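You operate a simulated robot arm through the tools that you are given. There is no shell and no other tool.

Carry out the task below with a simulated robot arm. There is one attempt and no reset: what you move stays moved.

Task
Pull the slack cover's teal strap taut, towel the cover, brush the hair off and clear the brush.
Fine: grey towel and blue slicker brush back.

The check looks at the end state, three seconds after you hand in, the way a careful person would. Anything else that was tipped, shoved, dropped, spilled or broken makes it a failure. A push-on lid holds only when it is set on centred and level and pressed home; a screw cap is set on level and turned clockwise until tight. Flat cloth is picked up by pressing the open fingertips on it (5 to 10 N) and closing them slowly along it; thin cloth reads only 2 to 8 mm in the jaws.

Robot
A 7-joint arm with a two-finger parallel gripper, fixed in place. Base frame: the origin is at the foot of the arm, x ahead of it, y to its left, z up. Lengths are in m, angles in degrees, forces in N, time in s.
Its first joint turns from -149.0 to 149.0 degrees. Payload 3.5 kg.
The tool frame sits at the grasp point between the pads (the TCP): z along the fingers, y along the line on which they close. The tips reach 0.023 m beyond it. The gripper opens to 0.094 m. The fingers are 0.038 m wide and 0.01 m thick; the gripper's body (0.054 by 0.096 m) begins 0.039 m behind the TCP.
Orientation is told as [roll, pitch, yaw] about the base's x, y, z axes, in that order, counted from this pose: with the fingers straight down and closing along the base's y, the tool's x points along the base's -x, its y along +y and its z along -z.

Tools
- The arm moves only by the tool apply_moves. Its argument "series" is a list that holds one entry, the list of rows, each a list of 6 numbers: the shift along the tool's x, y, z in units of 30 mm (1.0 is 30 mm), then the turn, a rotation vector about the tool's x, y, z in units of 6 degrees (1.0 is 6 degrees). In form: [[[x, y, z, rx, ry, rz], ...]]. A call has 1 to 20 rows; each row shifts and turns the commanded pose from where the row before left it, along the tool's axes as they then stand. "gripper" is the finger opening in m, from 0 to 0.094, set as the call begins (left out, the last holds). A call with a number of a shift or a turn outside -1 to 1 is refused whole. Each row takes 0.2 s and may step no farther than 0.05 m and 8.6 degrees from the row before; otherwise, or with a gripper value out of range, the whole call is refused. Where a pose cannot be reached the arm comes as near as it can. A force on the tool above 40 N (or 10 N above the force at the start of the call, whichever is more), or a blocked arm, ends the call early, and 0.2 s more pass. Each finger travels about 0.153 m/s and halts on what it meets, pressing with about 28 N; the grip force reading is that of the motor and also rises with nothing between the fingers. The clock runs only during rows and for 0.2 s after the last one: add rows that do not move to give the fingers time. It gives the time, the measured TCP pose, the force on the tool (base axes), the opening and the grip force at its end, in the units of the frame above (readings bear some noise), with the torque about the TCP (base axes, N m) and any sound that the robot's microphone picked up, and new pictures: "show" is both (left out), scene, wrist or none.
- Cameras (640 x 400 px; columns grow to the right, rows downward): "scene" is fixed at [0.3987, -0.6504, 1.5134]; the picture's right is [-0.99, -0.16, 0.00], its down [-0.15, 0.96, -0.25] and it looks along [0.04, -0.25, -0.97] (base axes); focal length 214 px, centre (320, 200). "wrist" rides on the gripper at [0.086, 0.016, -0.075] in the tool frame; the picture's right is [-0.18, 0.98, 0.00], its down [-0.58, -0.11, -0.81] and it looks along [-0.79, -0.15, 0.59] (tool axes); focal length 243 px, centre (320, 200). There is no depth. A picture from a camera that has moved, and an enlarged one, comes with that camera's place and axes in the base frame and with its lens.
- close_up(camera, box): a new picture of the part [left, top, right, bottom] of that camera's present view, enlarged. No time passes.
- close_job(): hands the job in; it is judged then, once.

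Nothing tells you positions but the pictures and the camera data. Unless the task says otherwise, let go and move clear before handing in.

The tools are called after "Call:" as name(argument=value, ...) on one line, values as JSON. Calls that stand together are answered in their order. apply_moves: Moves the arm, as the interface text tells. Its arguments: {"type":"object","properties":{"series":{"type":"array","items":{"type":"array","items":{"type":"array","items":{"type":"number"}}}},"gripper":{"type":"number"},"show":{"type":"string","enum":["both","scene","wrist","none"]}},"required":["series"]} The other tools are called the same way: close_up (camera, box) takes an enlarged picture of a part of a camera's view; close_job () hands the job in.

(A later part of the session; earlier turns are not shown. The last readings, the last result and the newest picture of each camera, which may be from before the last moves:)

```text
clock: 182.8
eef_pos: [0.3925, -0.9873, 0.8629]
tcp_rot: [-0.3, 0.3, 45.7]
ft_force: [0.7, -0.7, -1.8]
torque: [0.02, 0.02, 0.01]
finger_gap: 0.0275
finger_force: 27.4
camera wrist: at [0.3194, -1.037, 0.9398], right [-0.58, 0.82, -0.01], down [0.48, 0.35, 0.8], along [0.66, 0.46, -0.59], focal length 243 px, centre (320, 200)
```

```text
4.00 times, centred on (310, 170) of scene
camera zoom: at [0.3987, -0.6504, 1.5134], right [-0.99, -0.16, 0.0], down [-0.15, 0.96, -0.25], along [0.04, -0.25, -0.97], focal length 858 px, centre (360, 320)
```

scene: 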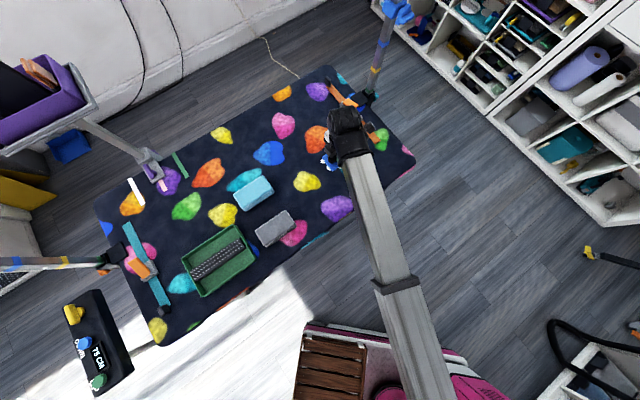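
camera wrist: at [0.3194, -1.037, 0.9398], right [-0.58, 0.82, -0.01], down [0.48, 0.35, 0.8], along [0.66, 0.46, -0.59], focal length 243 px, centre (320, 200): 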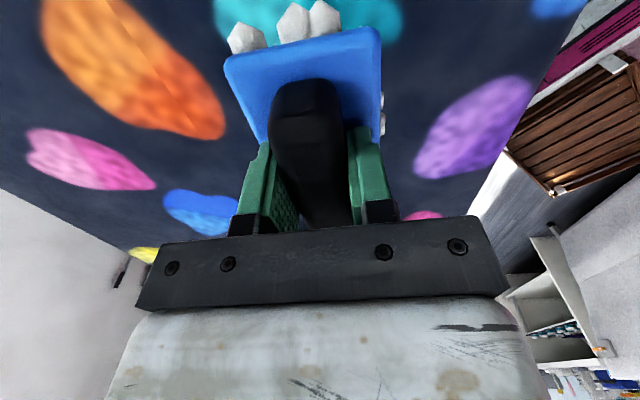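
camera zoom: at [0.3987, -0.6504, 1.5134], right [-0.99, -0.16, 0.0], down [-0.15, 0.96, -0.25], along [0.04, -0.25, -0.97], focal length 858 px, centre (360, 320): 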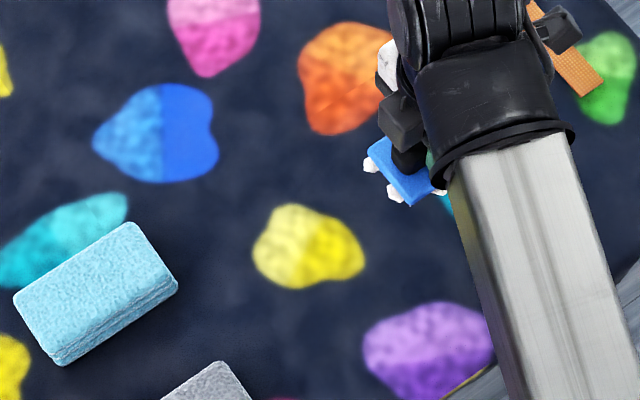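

The cover is clear of hair, and it's now clumped on the brush. I'll raise the brush and carry it over to the green tray with the studded cleaning strip, stopping short to look.

Call:
apply_moves(series=[[[0, 0, -0.4, 0, 0, 0], [0, 0, -0.7, 0, 0, 0], [-0.3, 0.05, -0.7, 0, 0, 0], [-0.6, 0.1, -0.3, 0, 0, 0], [-0.9, 0.1, 0, 0, 0, 0], [-0.9, 0.1, 0, 0, 0, 0], [-0.9, 0.1, 0, 0, 0, 0], [-0.9, 0.1, 0, 0, 0, 0], [-0.9, 0.1, 0, 0, 0, 0], [-0.9, 0.1, 0, 0, 0, 0], [-0.9, 0.1, 0, 0, 0, 0], [-0.9, 0.1, 0, 0, 0, 0], [-0.9, 0.1, 0, 0, 0, 0], [-0.9, 0.1, 0, 0, 0, 0], [-0.9, 0.1, 0, 0, 0, 0], [-0.9, 0.1, 0, 0, 0, 0], [-0.6, 0, 0, 0, 0, 0], [-0.3, 0, 0, 0, 0, 0]]])

Call:
close_up(camera="wrist", box=[160, 0, 480, 200])

Call:
close_up(camera="scene", box=[160, 190, 280, 310])

```text
clock: 186.6
eef_pos: [0.6255, -0.6856, 0.9291]
tcp_rot: [-0.3, 0.4, 45.7]
ft_force: [-0.3, -0.7, -0.9]
torque: [0.01, 0.03, -0.01]
finger_gap: 0.0276
finger_force: 28.4
camera wrist: at [0.5539, -0.7368, 1.0039], right [-0.58, 0.82, -0.01], down [0.48, 0.35, 0.8], along [0.66, 0.46, -0.59], focal length 243 px, centre (320, 200)
```

scene: 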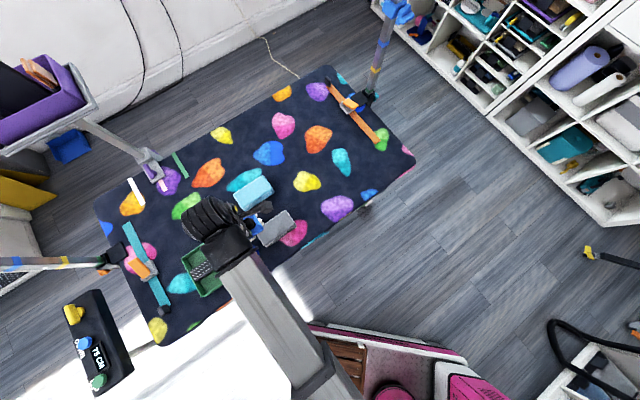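
wrist: 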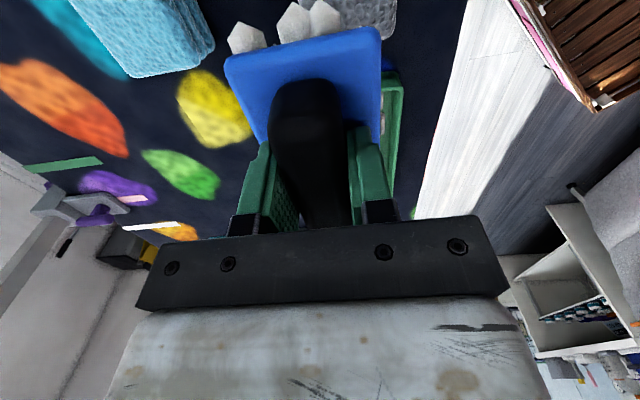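

```text
2.00 times, centred on (320, 100) of wrist
camera zoom: at [0.5539, -0.7368, 1.0039], right [-0.58, 0.82, -0.01], down [0.48, 0.35, 0.8], along [0.66, 0.46, -0.59], focal length 485 px, centre (320, 400)
```

zoom: 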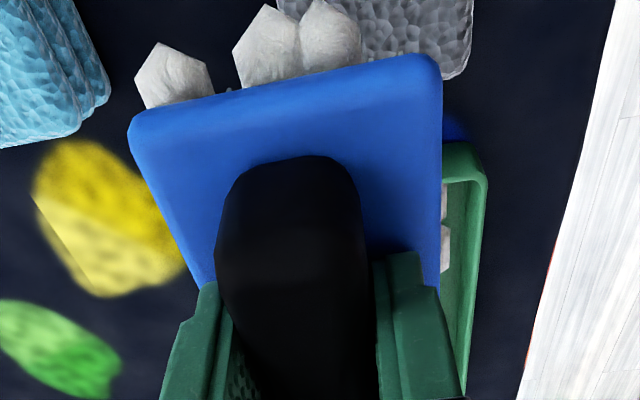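

```text
3.33 times, centred on (220, 250) of scene
camera zoom: at [0.3987, -0.6504, 1.5134], right [-0.99, -0.16, 0.0], down [-0.15, 0.96, -0.25], along [0.04, -0.25, -0.97], focal length 715 px, centre (653, 33)
```

zoom: 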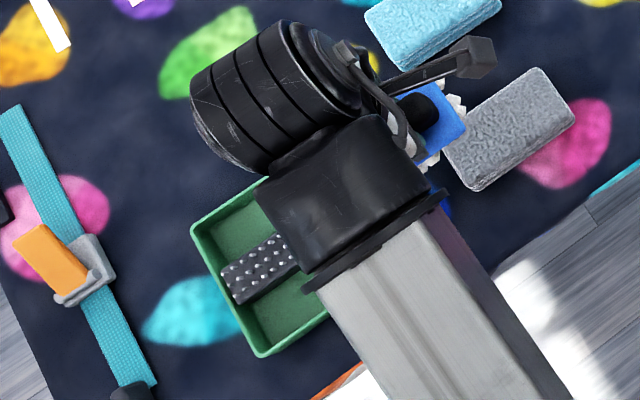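

The strip runs the length of the tray at about w = 0.926, with its top near z = 0.78. I'll centre the brush above it and lower slowly.

Call:
apply_moves(series=[[[-0.3, 0, 0, 0, 0, 0], [-0.6, -0.02, 0, 0, 0, 0], [-0.8, -0.02, 0, 0, 0, 0], [-0.8, -0.02, 0.2, 0, 0, 0], [-0.8, -0.02, 0.4, 0, 0, 0], [-0.7, -0.02, 0.4, 0, 0, 0], [-0.5, -0.02, 0.4, 0, 0, 0], [-0.3, 0, 0.35, 0, 0, 0], [-0.09, 0, 0.2, 0, 0, 0], [0, 0, 0, 0, 0, 0]]])

Call:
close_up(camera="wrist", box=[160, 0, 480, 200])

Call:
close_up(camera="scene", box=[160, 190, 280, 310])

```text
clock: 188.8
eef_pos: [0.7338, -0.5832, 0.8683]
tcp_rot: [-0.3, 0.2, 45.7]
ft_force: [0.6, -0.4, -1.7]
torque: [-0.02, 0.01, -0.01]
finger_gap: 0.0278
finger_force: 28.2
camera wrist: at [0.6595, -0.6333, 0.9446], right [-0.58, 0.82, -0.01], down [0.48, 0.35, 0.8], along [0.66, 0.46, -0.59], focal length 243 px, centre (320, 200)
```

scene: 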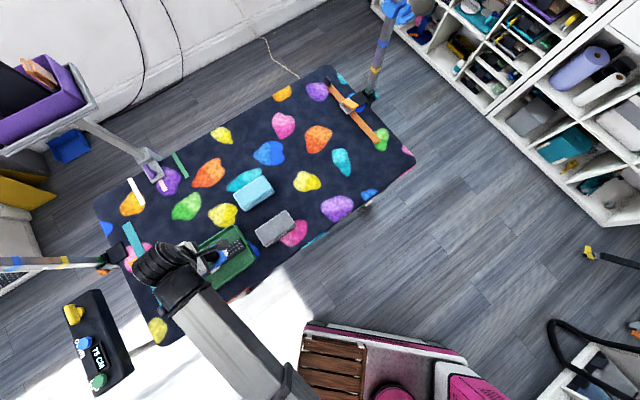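
wrist: 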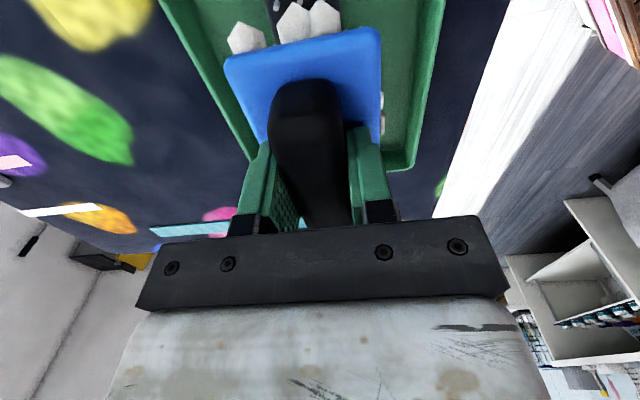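

```text
2.00 times, centred on (320, 100) of wrist
camera zoom: at [0.6595, -0.6333, 0.9446], right [-0.58, 0.82, -0.01], down [0.48, 0.35, 0.8], along [0.66, 0.46, -0.59], focal length 485 px, centre (320, 400)
```

zoom: 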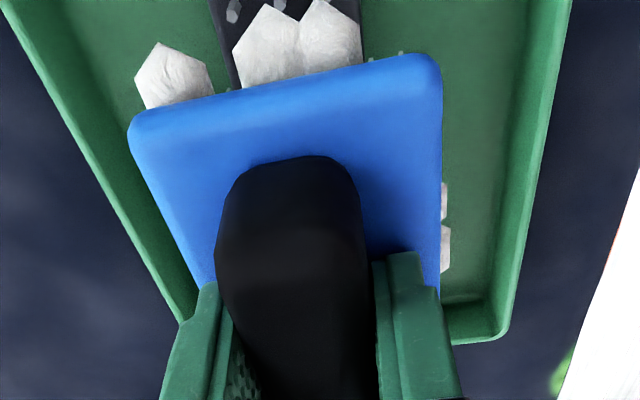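

```text
3.33 times, centred on (220, 250) of scene
camera zoom: at [0.3987, -0.6504, 1.5134], right [-0.99, -0.16, 0.0], down [-0.15, 0.96, -0.25], along [0.04, -0.25, -0.97], focal length 715 px, centre (653, 33)
```

zoom: 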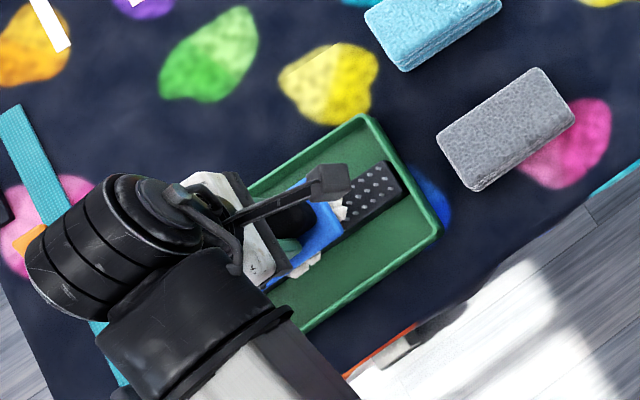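

Call:
apply_moves(series=[[[0, 0, 0.2, 0, 0, 0], [0, 0, 0.3, 0, 0, 0], [0, 0, 0.25, 0, 0, 0], [0, 0, 0.15, 0, 0, 0], [0, 0, 0.1, 0, 0, 0], [0, 0, 0.1, 0, 0, 0], [0, 0, 0, 0, 0, 0]]], show="none")

```text
clock: 189.8
eef_pos: [0.7319, -0.5831, 0.8443]
tcp_rot: [-0.4, 0.1, 45.7]
ft_force: [-2.0, 2.3, 13.2]
torque: [0.34, 0.25, -0.01]
finger_gap: 0.0275
finger_force: 28.2
stopped in row 5: the force on the tool passed its limit at 46 N (the readings are from after the stop); the commanded pose is now the measured one
```

The bristles meet the pins at TCP z ≈ 0.844. I'll draw the brush across the strip slowly with light pressure.

Call:
apply_moves(series=[[[0, 0.1, 0, 0, 0, 0], [0, 0.2, 0, 0, 0, 0], [0, 0.2, 0, 0, 0, 0], [0, 0.2, 0, 0, 0, 0], [0, 0.2, 0, 0, 0, 0], [0, 0.2, 0, 0, 0, 0]]])

Call:
close_up(camera="wrist", box=[160, 0, 480, 200])

Call:
close_up(camera="scene", box=[160, 190, 280, 310])

```text
clock: 191.2
eef_pos: [0.7096, -0.5606, 0.8445]
tcp_rot: [-0.6, 0.2, 45.8]
ft_force: [-0.9, 0.7, 10.6]
torque: [0.03, -0.09, 0.03]
finger_gap: 0.0274
finger_force: 28.2
stopped in row 6: the force on the tool passed its limit at 42 N (the readings are from after the stop); the commanded pose is now the measured one
camera wrist: at [0.6369, -0.6125, 0.9203], right [-0.58, 0.82, -0.01], down [0.48, 0.35, 0.81], along [0.66, 0.46, -0.59], focal length 243 px, centre (320, 200)
```

scene: 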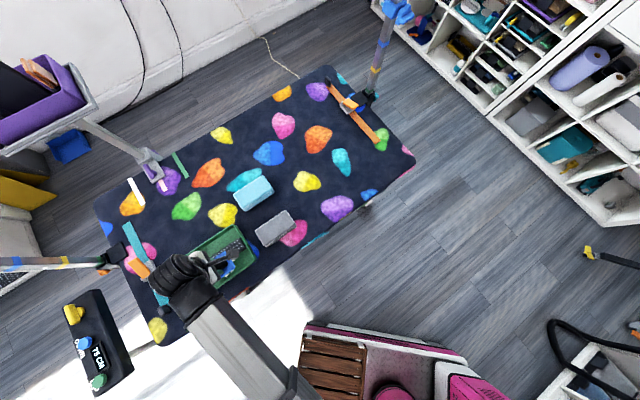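
wrist: 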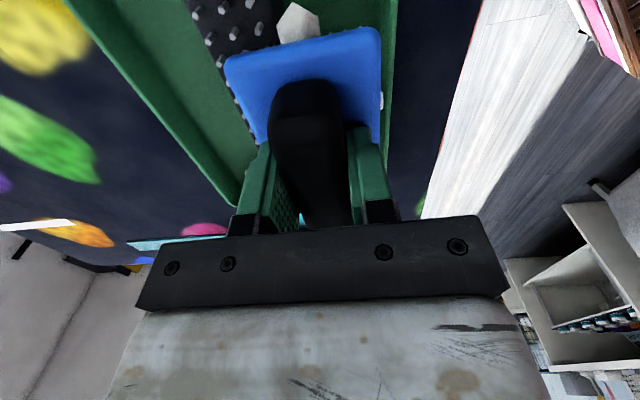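

```text
2.00 times, centred on (320, 100) of wrist
camera zoom: at [0.6369, -0.6125, 0.9203], right [-0.58, 0.82, -0.01], down [0.48, 0.35, 0.81], along [0.66, 0.46, -0.59], focal length 485 px, centre (320, 400)
```

zoom: 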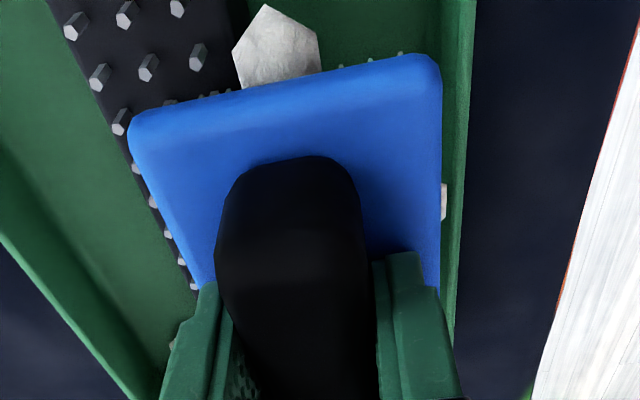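

```text
3.33 times, centred on (220, 250) of scene
camera zoom: at [0.3987, -0.6504, 1.5134], right [-0.99, -0.16, 0.0], down [-0.15, 0.96, -0.25], along [0.04, -0.25, -0.97], focal length 715 px, centre (653, 33)
```

zoom: 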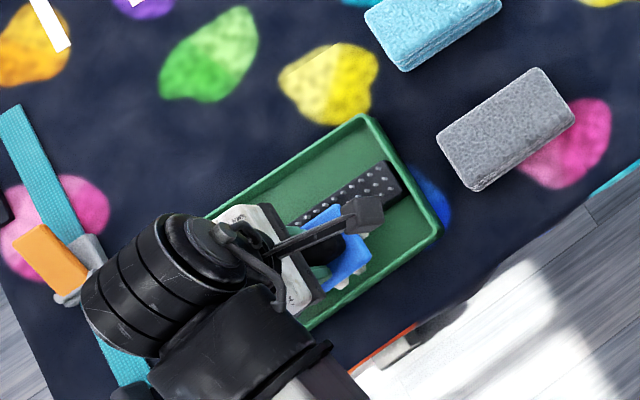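

Clumps are coming off; some of those visible on the brush edge are gone. I'll ease up slightly and stroke back across the strip.

Call:
apply_moves(series=[[[0, -0.1, -0.01, 0, 0, 0], [0, -0.2, -0.01, 0, 0, 0], [0, -0.2, 0, 0, 0, 0], [0, -0.2, 0, 0, 0, 0], [0, -0.2, 0, 0, 0, 0], [0, -0.2, 0, 0, 0, 0]]], show="none")

```text
clock: 192.6
eef_pos: [0.7361, -0.5845, 0.8443]
tcp_rot: [-0.6, 0.2, 45.7]
ft_force: [-2.7, 2.7, 13.1]
torque: [0.45, 0.23, 0.02]
finger_gap: 0.0275
finger_force: 28.1
```

Call:
apply_moves(series=[[[0, -0.2, 0, 0, 0, 0], [0, -0.2, 0, 0, 0, 0], [0, -0.2, 0, 0, 0, 0], [0, -0.2, 0, 0, 0, 0], [0, -0.2, 0, 0, 0, 0]]])

Call:
close_up(camera="wrist", box=[160, 0, 480, 200])

Call:
close_up(camera="scene", box=[160, 190, 280, 310])

```text
clock: 193.8
eef_pos: [0.7557, -0.6054, 0.8453]
tcp_rot: [-0.6, 0.3, 45.7]
ft_force: [-0.5, -0.5, -0.6]
torque: [-0.03, 0.0, -0.02]
finger_gap: 0.0275
finger_force: 28.0
camera wrist: at [0.6832, -0.6563, 0.921], right [-0.58, 0.82, -0.01], down [0.48, 0.35, 0.8], along [0.66, 0.46, -0.59], focal length 243 px, centre (320, 200)
```

scene: 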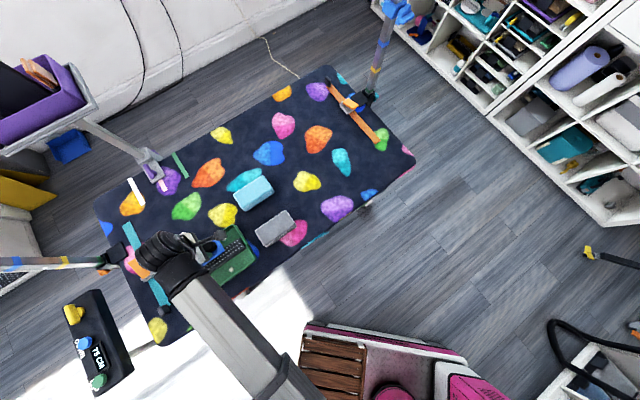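
wrist: 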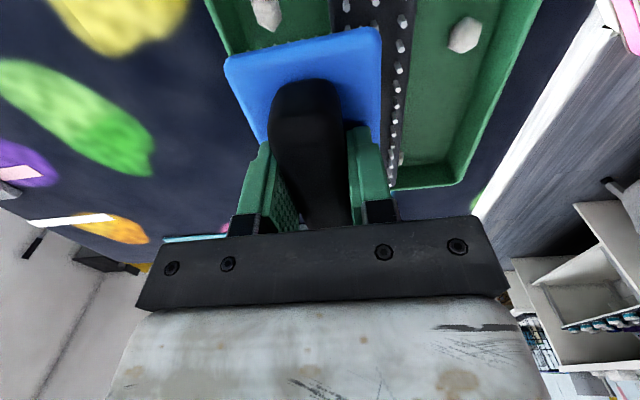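

```text
2.00 times, centred on (320, 100) of wrist
camera zoom: at [0.6832, -0.6563, 0.921], right [-0.58, 0.82, -0.01], down [0.48, 0.35, 0.8], along [0.66, 0.46, -0.59], focal length 485 px, centre (320, 400)
```

zoom: 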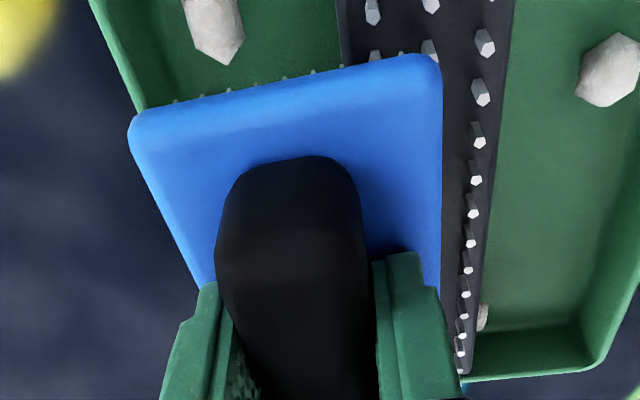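

```text
3.33 times, centred on (220, 250) of scene
camera zoom: at [0.3987, -0.6504, 1.5134], right [-0.99, -0.16, 0.0], down [-0.15, 0.96, -0.25], along [0.04, -0.25, -0.97], focal length 715 px, centre (653, 33)
```

zoom: 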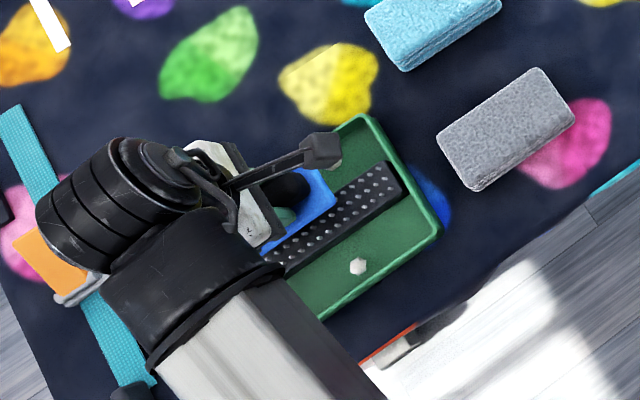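

Hair lumps have dropped into the tray and the brush edge looks clean. I'll do a few more passes so nothing stays hidden in the bristles.

Call:
apply_moves(series=[[[0, 0.05, 0.03, 0, 0, 0], [0, 0.2, 0.01, 0, 0, 0], [0, 0.2, 0, 0, 0, 0], [0, 0.2, 0, 0, 0, 0], [0, 0.2, 0, 0, 0, 0], [0, 0.2, 0, 0, 0, 0]]], show="none")

```text
clock: 195.2
eef_pos: [0.7322, -0.5853, 0.8449]
tcp_rot: [-0.7, 0.2, 45.8]
ft_force: [3.5, -4.0, 18.4]
torque: [0.22, -0.06, -0.02]
finger_gap: 0.0273
finger_force: 28.5
```

Call:
apply_moves(series=[[[0, 0.2, -0.005, 0, 0, 0], [0, 0.2, -0.005, 0, 0, 0], [0, 0.2, -0.005, 0, 0, 0], [0, 0.2, -0.005, 0, 0, 0], [0, 0.15, -0.005, 0, 0, 0]]])

Call:
close_up(camera="wrist", box=[160, 0, 480, 200])

Call:
close_up(camera="scene", box=[160, 190, 280, 310])

```text
clock: 196.4
eef_pos: [0.7133, -0.5628, 0.8442]
tcp_rot: [-0.7, 0.2, 45.6]
ft_force: [4.4, -6.2, 22.3]
torque: [-0.27, -0.53, -0.03]
finger_gap: 0.0277
finger_force: 27.8
camera wrist: at [0.6394, -0.6138, 0.9202], right [-0.58, 0.82, -0.01], down [0.48, 0.35, 0.81], along [0.66, 0.46, -0.59], focal length 243 px, centre (320, 200)
```

scene: 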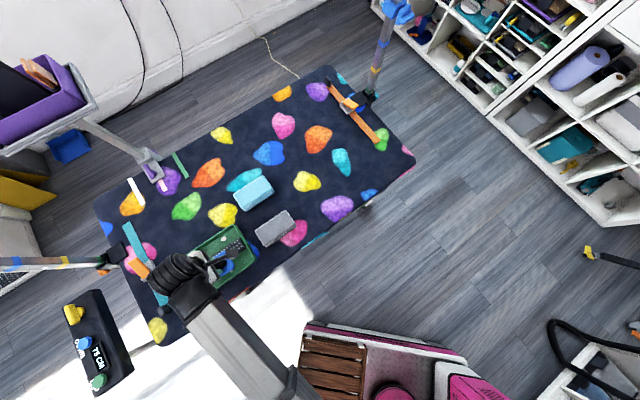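
wrist: 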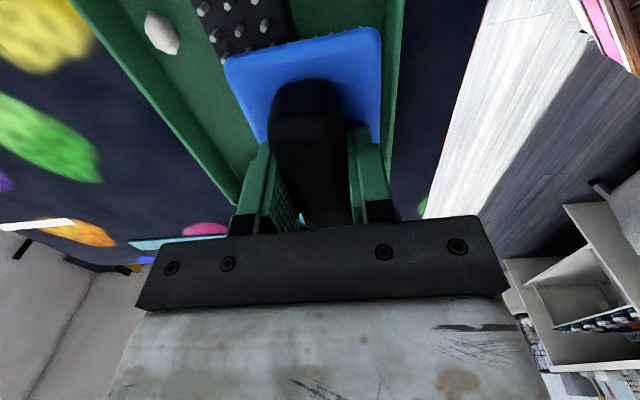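

```text
2.00 times, centred on (320, 100) of wrist
camera zoom: at [0.6394, -0.6138, 0.9202], right [-0.58, 0.82, -0.01], down [0.48, 0.35, 0.81], along [0.66, 0.46, -0.59], focal length 485 px, centre (320, 400)
```

zoom: 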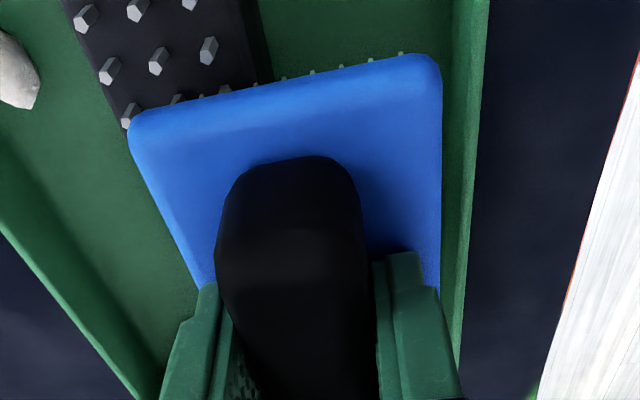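

```text
3.33 times, centred on (220, 250) of scene
camera zoom: at [0.3987, -0.6504, 1.5134], right [-0.99, -0.16, 0.0], down [-0.15, 0.96, -0.25], along [0.04, -0.25, -0.97], focal length 715 px, centre (653, 33)
```

zoom: 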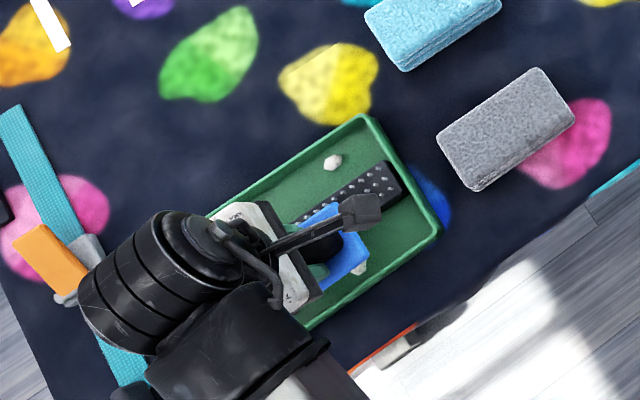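

Call:
apply_moves(series=[[[0, -0.1, -0.01, 0, 0, 0], [0, -0.2, 0, 0, 0, 0], [0, -0.2, 0, 0, 0, 0], [0, -0.2, 0, 0, 0, 0], [0, -0.2, 0, 0, 0, 0], [0, -0.2, 0, 0, 0, 0]]], show="none")

Call:
apply_moves(series=[[[0, -0.2, 0.01, 0, 0, 0], [0, -0.2, 0, 0, 0, 0], [0, -0.2, 0, 0, 0, 0], [0, -0.2, 0, 0, 0, 0], [0, -0.2, 0, 0, 0, 0]]], show="none")

Call:
apply_moves(series=[[[0, 0.2, -0.4, 0, 0, 0], [0, 0.2, -0.7, 0, 0, 0], [0, 0.2, -0.8, 0, 0, 0], [0, 0.2, -0.8, 0, 0, 0], [0.4, 0, -0.5, 0, 0, 0], [0.8, 0, 0, 0, 0, 0], [0.9, 0, 0, 0, 0, 0], [0.9, 0, 0, 0, 0, 0], [0.9, 0, 0, 0, 0, 0], [0.9, 0, 0, 0, 0, 0], [0.9, 0, 0, 0, 0, 0], [0.6, 0, 0, 0, 0, 0], [0.3, 0, 0, 0, 0, 0]]])

Call:
close_up(camera="scene", box=[160, 190, 280, 310])

Call:
close_up(camera="wrist", box=[160, 0, 480, 200])

```text
clock: 197.8
eef_pos: [0.736, -0.5869, 0.8442]
tcp_rot: [-0.6, 0.2, 45.8]
ft_force: [-2.2, 1.9, 6.5]
torque: [0.36, 0.08, 0.02]
finger_gap: 0.0276
finger_force: 28.0
```

```text
clock: 199.0
eef_pos: [0.7585, -0.6079, 0.8443]
tcp_rot: [-0.6, 0.2, 45.8]
ft_force: [-4.6, 4.1, 19.7]
torque: [0.77, 0.33, 0.06]
finger_gap: 0.0274
finger_force: 27.9
```

```text
clock: 201.8
eef_pos: [0.6022, -0.7318, 0.9409]
tcp_rot: [-0.5, 0.2, 45.9]
ft_force: [-0.7, 0.5, -1.0]
torque: [0.0, 0.03, -0.01]
finger_gap: 0.0276
finger_force: 27.6
camera wrist: at [0.5286, -0.7827, 1.017], right [-0.58, 0.82, -0.01], down [0.48, 0.35, 0.8], along [0.66, 0.46, -0.59], focal length 243 px, centre (320, 200)
```

scene: 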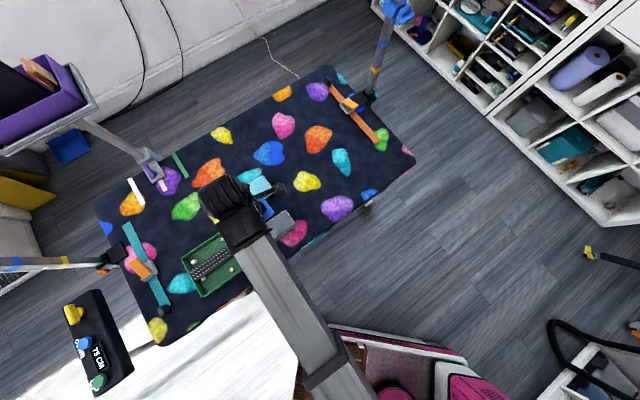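
wrist: 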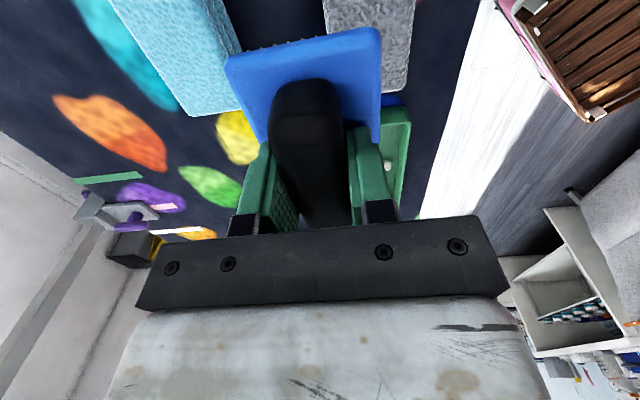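

```text
3.33 times, centred on (220, 250) of scene
camera zoom: at [0.3987, -0.6504, 1.5134], right [-0.99, -0.16, 0.0], down [-0.15, 0.96, -0.25], along [0.04, -0.25, -0.97], focal length 715 px, centre (653, 33)
```

zoom: 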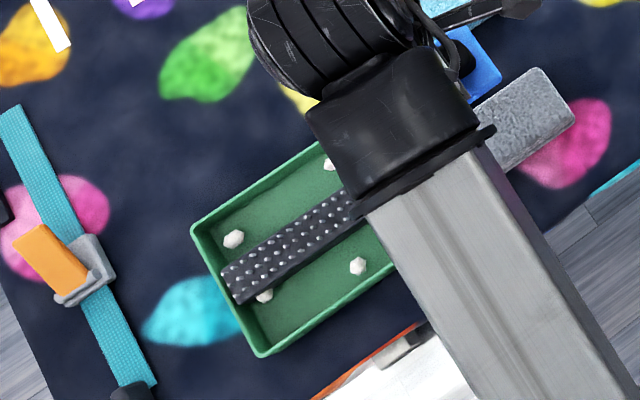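

```text
2.00 times, centred on (320, 100) of wrist
camera zoom: at [0.5286, -0.7827, 1.017], right [-0.58, 0.82, -0.01], down [0.48, 0.35, 0.8], along [0.66, 0.46, -0.59], focal length 485 px, centre (320, 400)
```

zoom: 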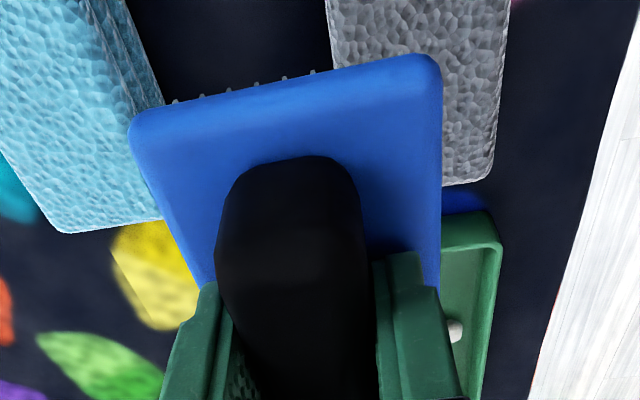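

At least four lumps are in the tray and the brush looks clean from above. I'll carry the brush back over its starting spot and check the tray with the arm out of the way.

Call:
apply_moves(series=[[[0.3, 0.03, 0, 0, 0, 0], [0.6, 0.06, 0, 0, 0, 0], [0.9, 0.1, 0, 0, 0, 0], [0.9, 0.1, 0, 0, 0, 0], [0.9, 0.1, 0, 0, 0, 0], [0.9, 0.1, 0, 0, 0, 0], [0.9, 0.1, 0, 0, 0, 0], [0.9, 0.1, 0, 0, 0, 0], [0.9, 0.1, 0, 0, 0, 0], [0.9, 0.1, 0, 0, 0, 0], [0.9, 0.1, 0, 0, 0, 0], [0.9, 0.1, 0, 0, 0, 0], [0.9, 0.1, 0, 0, 0, 0], [0.9, 0.1, 0.2, 0, 0, 0], [0.9, 0.1, 0.4, 0, 0, 0], [0.8, 0.1, 0.5, 0, 0, 0], [0.5, 0.08, 0.5, 0, 0, 0], [0.26, 0.1, 0.4, 0, 0, 0], [0, 0, 0.2, 0, 0, 0], [0, 0, 0, 0, 0, 0]]])

Call:
close_up(camera="scene", box=[160, 190, 280, 310])

Call:
close_up(camera="scene", box=[240, 100, 420, 240])

```text
clock: 206.0
eef_pos: [0.2695, -1.0022, 0.8763]
tcp_rot: [-0.5, 0.2, 45.7]
ft_force: [-0.4, 0.3, -0.2]
torque: [0.03, -0.01, 0.01]
finger_gap: 0.0276
finger_force: 28.0
camera wrist: at [0.1969, -1.0526, 0.9521], right [-0.58, 0.82, -0.01], down [0.48, 0.35, 0.8], along [0.66, 0.46, -0.59], focal length 243 px, centre (320, 200)
```

scene: 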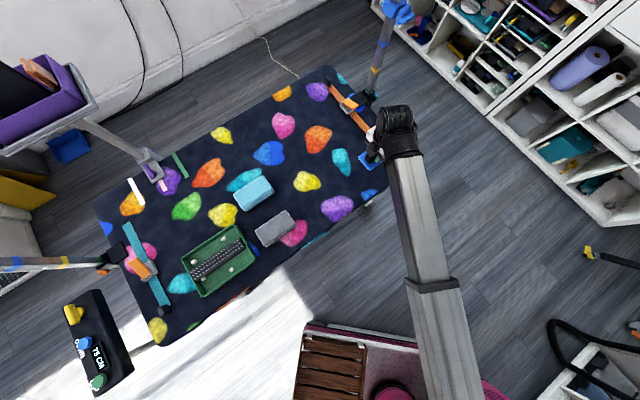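
wrist: 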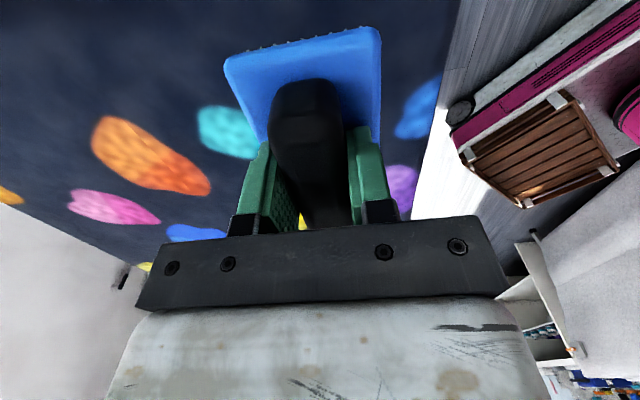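

```text
3.33 times, centred on (220, 250) of scene
camera zoom: at [0.3987, -0.6504, 1.5134], right [-0.99, -0.16, 0.0], down [-0.15, 0.96, -0.25], along [0.04, -0.25, -0.97], focal length 715 px, centre (653, 33)
```

zoom: 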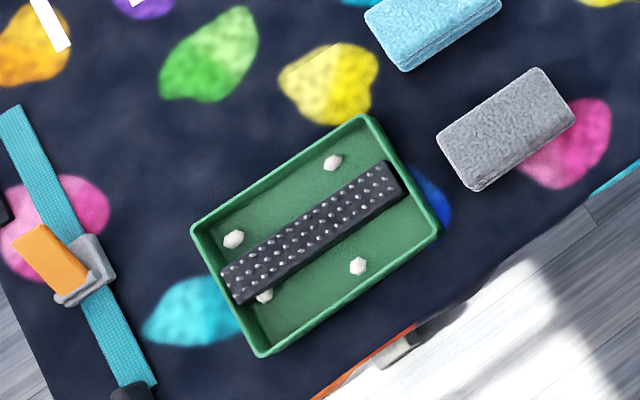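

```text
2.86 times, centred on (330, 170) of scene
camera zoom: at [0.3987, -0.6504, 1.5134], right [-0.99, -0.16, 0.0], down [-0.15, 0.96, -0.25], along [0.04, -0.25, -0.97], focal length 613 px, centre (291, 286)
```

zoom: 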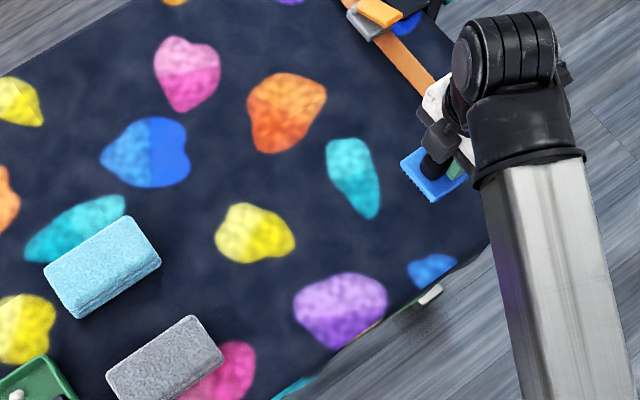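

Call:
close_up(camera="scene", box=[175, 220, 260, 300])

Call:
close_up(camera="scene", box=[350, 130, 400, 180])

Call:
close_up(camera="wrist", box=[200, 10, 420, 150])

```text
5.00 times, centred on (218, 260) of scene
camera zoom: at [0.3987, -0.6504, 1.5134], right [-0.99, -0.16, 0.0], down [-0.15, 0.96, -0.25], along [0.04, -0.25, -0.97], focal length 1072 px, centre (832, -100)
```

zoom: 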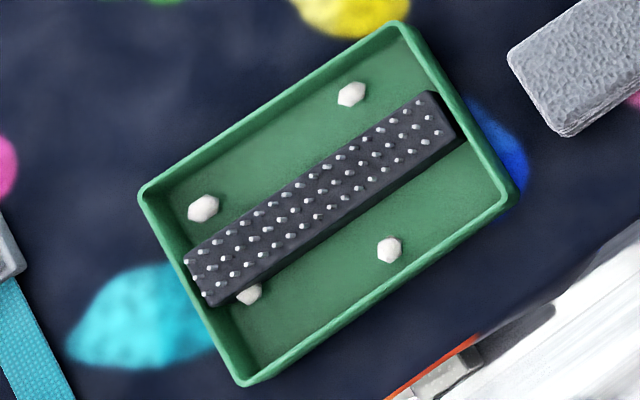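

```text
8.00 times, centred on (375, 155) of scene
camera zoom: at [0.3987, -0.6504, 1.5134], right [-0.99, -0.16, 0.0], down [-0.15, 0.96, -0.25], along [0.04, -0.25, -0.97], focal length 1716 px, centre (-120, 560)
```

zoom: 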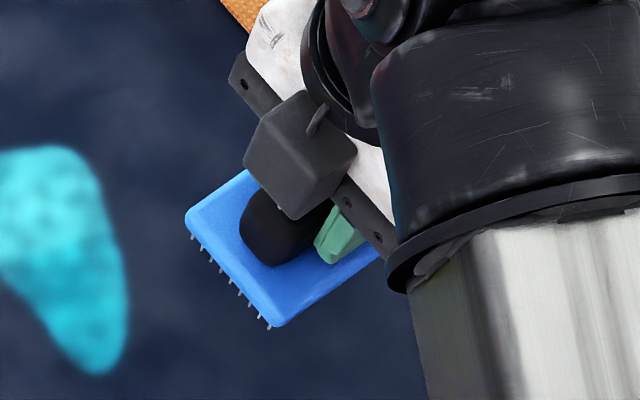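

```text
2.86 times, centred on (310, 80) of wrist
camera zoom: at [0.1969, -1.0526, 0.9521], right [-0.58, 0.82, -0.01], down [0.48, 0.35, 0.8], along [0.66, 0.46, -0.59], focal length 693 px, centre (349, 543)
```

zoom: 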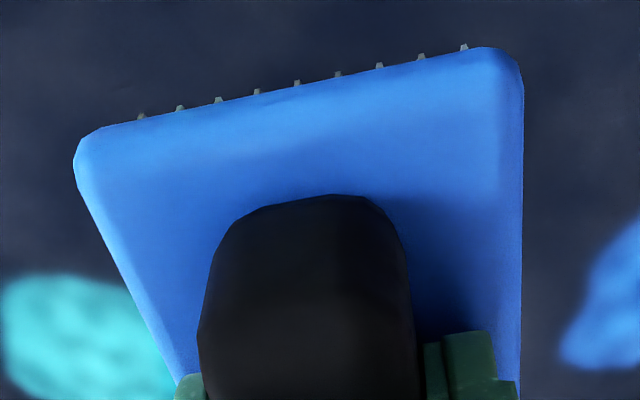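

Bristle edges are bare on all visible sides, so the brush is clear. I'll set it down on its original spot.

Call:
apply_moves(series=[[[0.05, -0.05, 0.3, 0, 0, 0], [0.02, -0.02, 0.5, 0, 0, 0], [0, 0, 0.6, 0, 0, 0], [0, 0, 0.5, 0, 0, 0], [0, 0, 0.3, 0, 0, 0], [0, 0, 0.2, 0, 0, 0], [0, 0, 0.08, 0, 0, 0], [0, 0, 0, 0, 0, 0]]], show="none")

```text
clock: 207.8
eef_pos: [0.2705, -1.0042, 0.801]
tcp_rot: [-0.7, 0.2, 45.7]
ft_force: [0.6, 0.2, -1.9]
torque: [0.02, -0.01, 0.0]
finger_gap: 0.0277
finger_force: 27.7
```

Call:
apply_moves(series=[[[0, 0, 0.04, 0, 0, 0], [0, 0, 0.03, 0, 0, 0], [0, 0, 0, 0, 0, 0]]], show="none")

```text
clock: 208.6
eef_pos: [0.2698, -1.0047, 0.8003]
tcp_rot: [-0.6, 0.1, 45.8]
ft_force: [0.8, -0.8, 2.5]
torque: [0.14, -0.02, 0.0]
finger_gap: 0.0276
finger_force: 28.1
```

Light contact at 0.800, which matches the original height. I'll release and rise straight up.

Call:
apply_moves(series=[[[0, 0, 0, 0, 0, 0], [0, 0, 0, 0, 0, 0], [0, 0, 0, 0, 0, 0], [0, 0, 0, 0, 0, 0]]], gripper=0.065, show="wrist")

Call:
apply_moves(series=[[[0, 0, -0.2, 0, 0, 0], [0, 0, -0.4, 0, 0, 0], [0, 0, -0.6, 0, 0, 0], [0, 0, -0.8, 0, 0, 0], [0, 0, -0.9, 0, 0, 0], [0, 0, -0.9, 0, 0, 0], [0, 0, -0.9, 0, 0, 0], [0, 0.3, -0.8, 0, 0, 0], [0, 0.6, -0.5, 0, 0, 0], [0, 0.8, -0.2, 0, 0, 0], [0, 0.8, 0, 0, 0, 0], [0, 0.7, 0, 0, 0, 0], [0, 0.4, 0, 0, 0, 0]]])

Call:
close_up(camera="scene", box=[220, 60, 420, 260])

Call:
close_up(camera="scene", box=[80, 120, 280, 340])

```text
clock: 209.6
eef_pos: [0.2691, -1.0046, 0.7989]
tcp_rot: [-0.6, 0.2, 45.7]
ft_force: [1.1, -0.2, 2.8]
torque: [0.15, 0.02, -0.05]
finger_gap: 0.0648
finger_force: 0.0
camera wrist: at [0.1962, -1.0556, 0.875], right [-0.58, 0.82, -0.01], down [0.48, 0.35, 0.8], along [0.66, 0.46, -0.59], focal length 243 px, centre (320, 200)
```

wrist: 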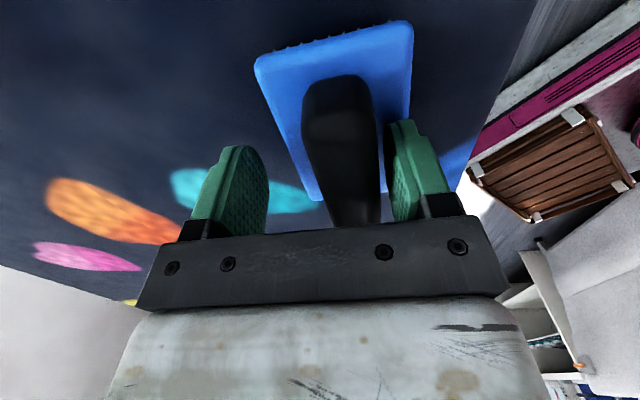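

```text
clock: 212.4
eef_pos: [0.1913, -0.9287, 0.9854]
tcp_rot: [-0.5, 0.2, 45.7]
ft_force: [0.6, -0.5, 0.4]
torque: [0.03, 0.0, -0.01]
finger_gap: 0.0648
finger_force: 0.0
camera wrist: at [0.1182, -0.979, 1.0618], right [-0.58, 0.82, -0.01], down [0.48, 0.35, 0.8], along [0.66, 0.46, -0.59], focal length 243 px, centre (320, 200)
```

scene: 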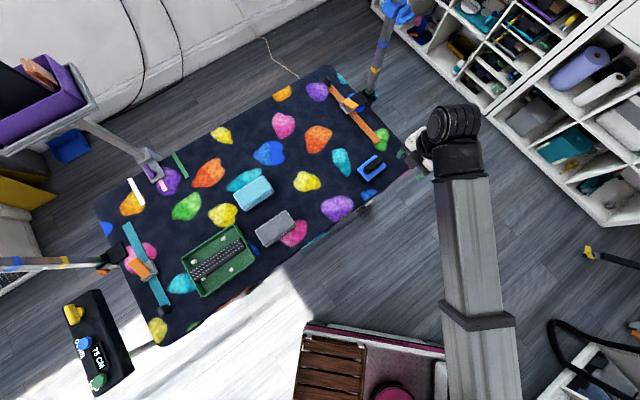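
wrist: 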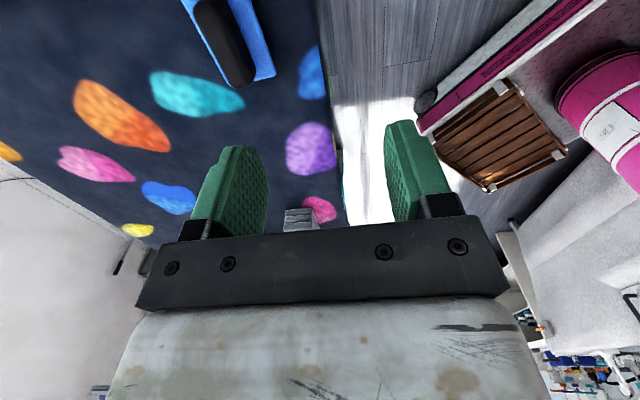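

```text
2.00 times, centred on (320, 160) of scene
camera zoom: at [0.3987, -0.6504, 1.5134], right [-0.99, -0.16, 0.0], down [-0.15, 0.96, -0.25], along [0.04, -0.25, -0.97], focal length 429 px, centre (320, 280)
```

zoom: 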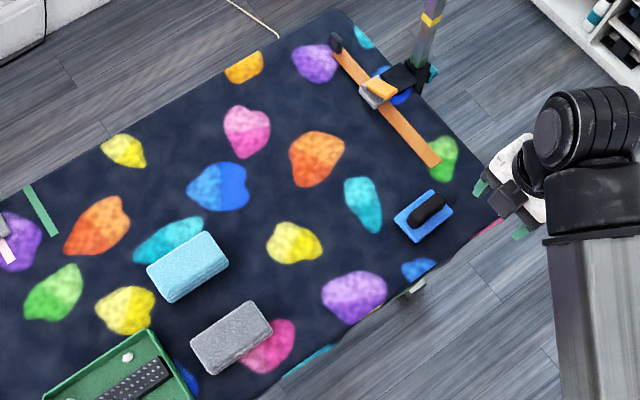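

```text
1.82 times, centred on (180, 230) of scene
camera zoom: at [0.3987, -0.6504, 1.5134], right [-0.99, -0.16, 0.0], down [-0.15, 0.96, -0.25], along [0.04, -0.25, -0.97], focal length 390 px, centre (574, 146)
```

zoom: 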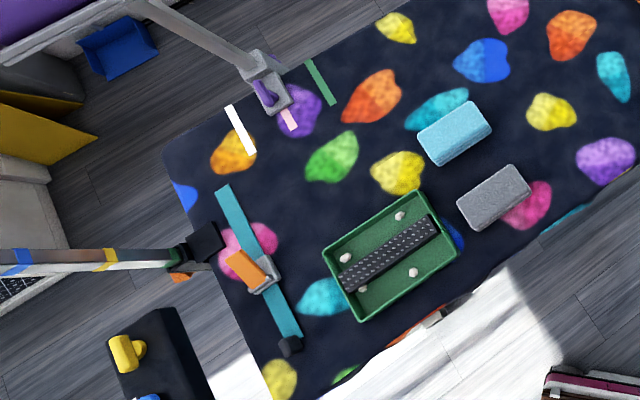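

The brush was dragged about 12 mm towards the near edge when I opened, because a fingertip was rubbing on its plate. I'll go back, regrip slightly higher so closing recentres it, and release cleanly.

Call:
apply_moves(series=[[[0, -0.4, 0, 0, 0, 0], [0, -0.8, 0, 0, 0, 0], [0, -0.9, 0.2, 0, 0, 0], [0, -0.8, 0.5, 0, 0, 0], [0, -0.5, 0.6, 0, 0, 0], [0, -0.24, 0.6, 0, 0, 0], [0, 0, 0.5, 0, 0, 0], [0, 0, 0.4, 0, 0, 0], [0, 0, 0, 0, 0, 0]]], gripper=0.08)

Call:
close_up(camera="wrist", box=[160, 0, 480, 200])

Call:
close_up(camera="scene", box=[330, 120, 410, 190])

```text
clock: 214.4
eef_pos: [0.2715, -1.0052, 0.9031]
tcp_rot: [-0.5, 0.2, 45.8]
ft_force: [-0.2, 0.6, 1.1]
torque: [0.0, 0.01, 0.02]
finger_gap: 0.08
finger_force: 0.1
camera wrist: at [0.1989, -1.0556, 0.9787], right [-0.58, 0.82, -0.01], down [0.48, 0.35, 0.8], along [0.66, 0.46, -0.59], focal length 243 px, centre (320, 200)
```

scene: 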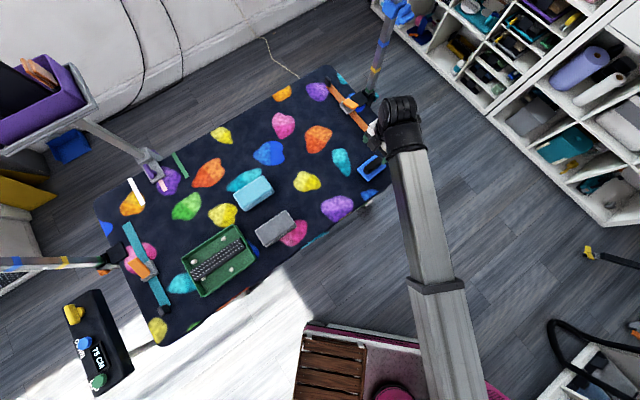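
wrist: 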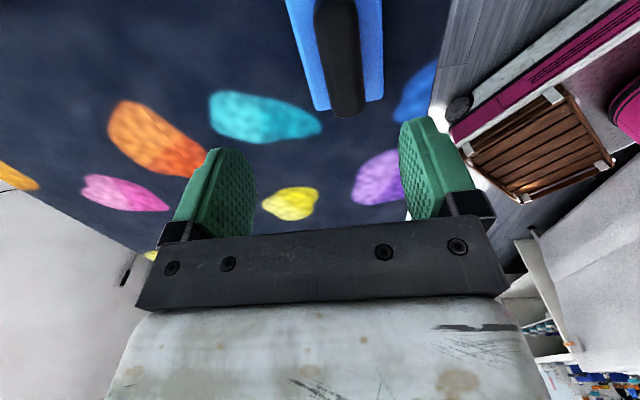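

```text
2.00 times, centred on (320, 100) of wrist
camera zoom: at [0.1989, -1.0556, 0.9787], right [-0.58, 0.82, -0.01], down [0.48, 0.35, 0.8], along [0.66, 0.46, -0.59], focal length 485 px, centre (320, 400)
```

zoom: 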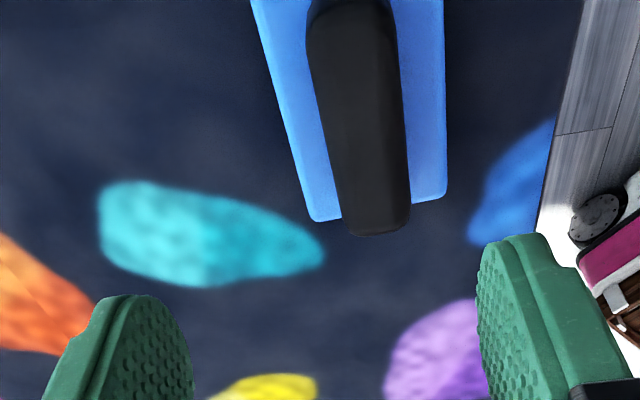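

```text
5.71 times, centred on (370, 155) of scene
camera zoom: at [0.3987, -0.6504, 1.5134], right [-0.99, -0.16, 0.0], down [-0.15, 0.96, -0.25], along [0.04, -0.25, -0.97], focal length 1226 px, centre (34, 457)
```

zoom: 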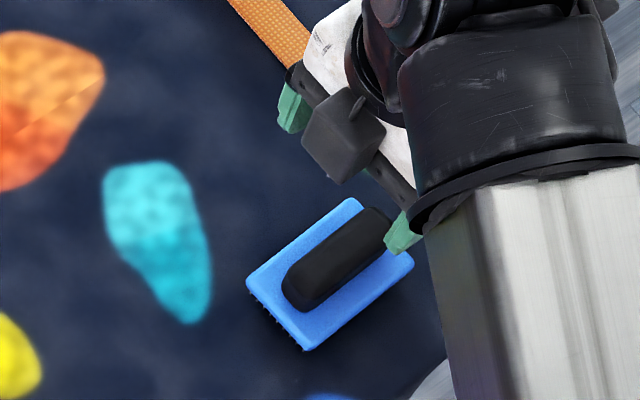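

Call:
apply_moves(series=[[[0, 0, 0.3, 0, 0, 0], [0, 0, 0.5, 0, 0, 0], [0, 0, 0.7, 0, 0, 0], [0, 0, 0.7, 0, 0, 0], [0, 0, 0.5, 0, 0, 0], [0, 0, 0.3, 0, 0, 0], [0, 0, 0.2, 0, 0, 0], [0, 0, 0.05, 0, 0, 0], [0, 0, 0, 0, 0, 0]]], show="wrist")

```text
clock: 216.4
eef_pos: [0.271, -1.0067, 0.8053]
tcp_rot: [-0.6, 0.3, 45.7]
ft_force: [-0.3, -0.4, 0.7]
torque: [0.02, -0.01, 0.0]
finger_gap: 0.0799
finger_force: 0.0
camera wrist: at [0.1978, -1.0574, 0.8805], right [-0.58, 0.82, -0.01], down [0.48, 0.35, 0.8], along [0.66, 0.46, -0.59], focal length 243 px, centre (320, 200)
```

wrist: 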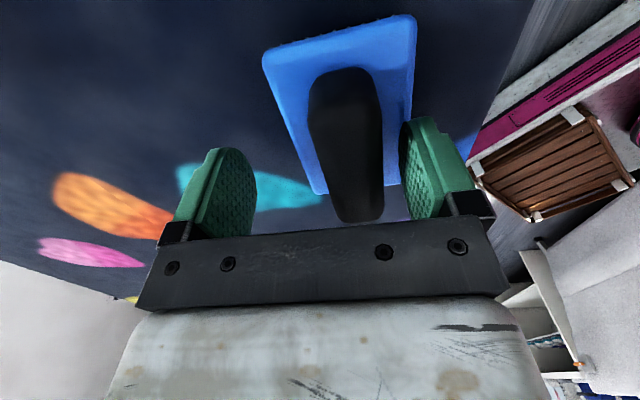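

Clear of the plate. I'll close to recentre it, then open only a little to let go.

Call:
apply_moves(series=[[[0, 0, 0, 0, 0, 0], [0, 0, 0, 0, 0, 0], [0, 0, 0, 0, 0, 0], [0, 0, 0, 0, 0, 0], [0, 0, 0, 0, 0, 0]]], gripper=0.02, show="wrist")

Call:
apply_moves(series=[[[0, 0, 0, 0, 0, 0], [0, 0, 0, 0, 0, 0], [0, 0, 0, 0, 0, 0], [0, 0, 0, 0, 0, 0]]], gripper=0.065, show="wrist")

```text
clock: 217.6
eef_pos: [0.2711, -1.0064, 0.8039]
tcp_rot: [-0.6, 0.3, 45.9]
ft_force: [0.8, -0.1, 5.2]
torque: [0.14, 0.08, 0.02]
finger_gap: 0.028
finger_force: 27.6
camera wrist: at [0.1978, -1.0573, 0.8808], right [-0.58, 0.82, -0.01], down [0.48, 0.35, 0.8], along [0.66, 0.46, -0.59], focal length 243 px, centre (320, 200)
```

wrist: 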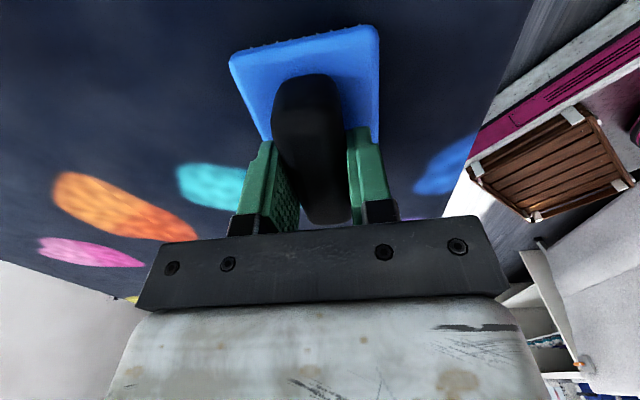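

```text
clock: 218.6
eef_pos: [0.2712, -1.0079, 0.8053]
tcp_rot: [-0.6, 0.1, 45.7]
ft_force: [-0.3, -0.5, 0.2]
torque: [0.01, -0.02, 0.0]
finger_gap: 0.0652
finger_force: 0.1
camera wrist: at [0.1978, -1.0574, 0.8806], right [-0.58, 0.82, -0.01], down [0.48, 0.35, 0.8], along [0.66, 0.46, -0.59], focal length 243 px, centre (320, 200)
```

wrist: 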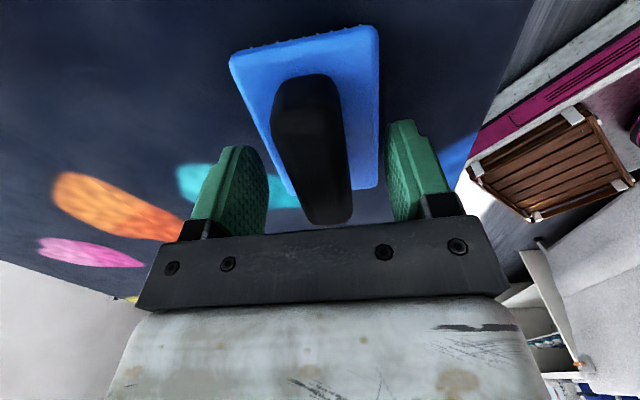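

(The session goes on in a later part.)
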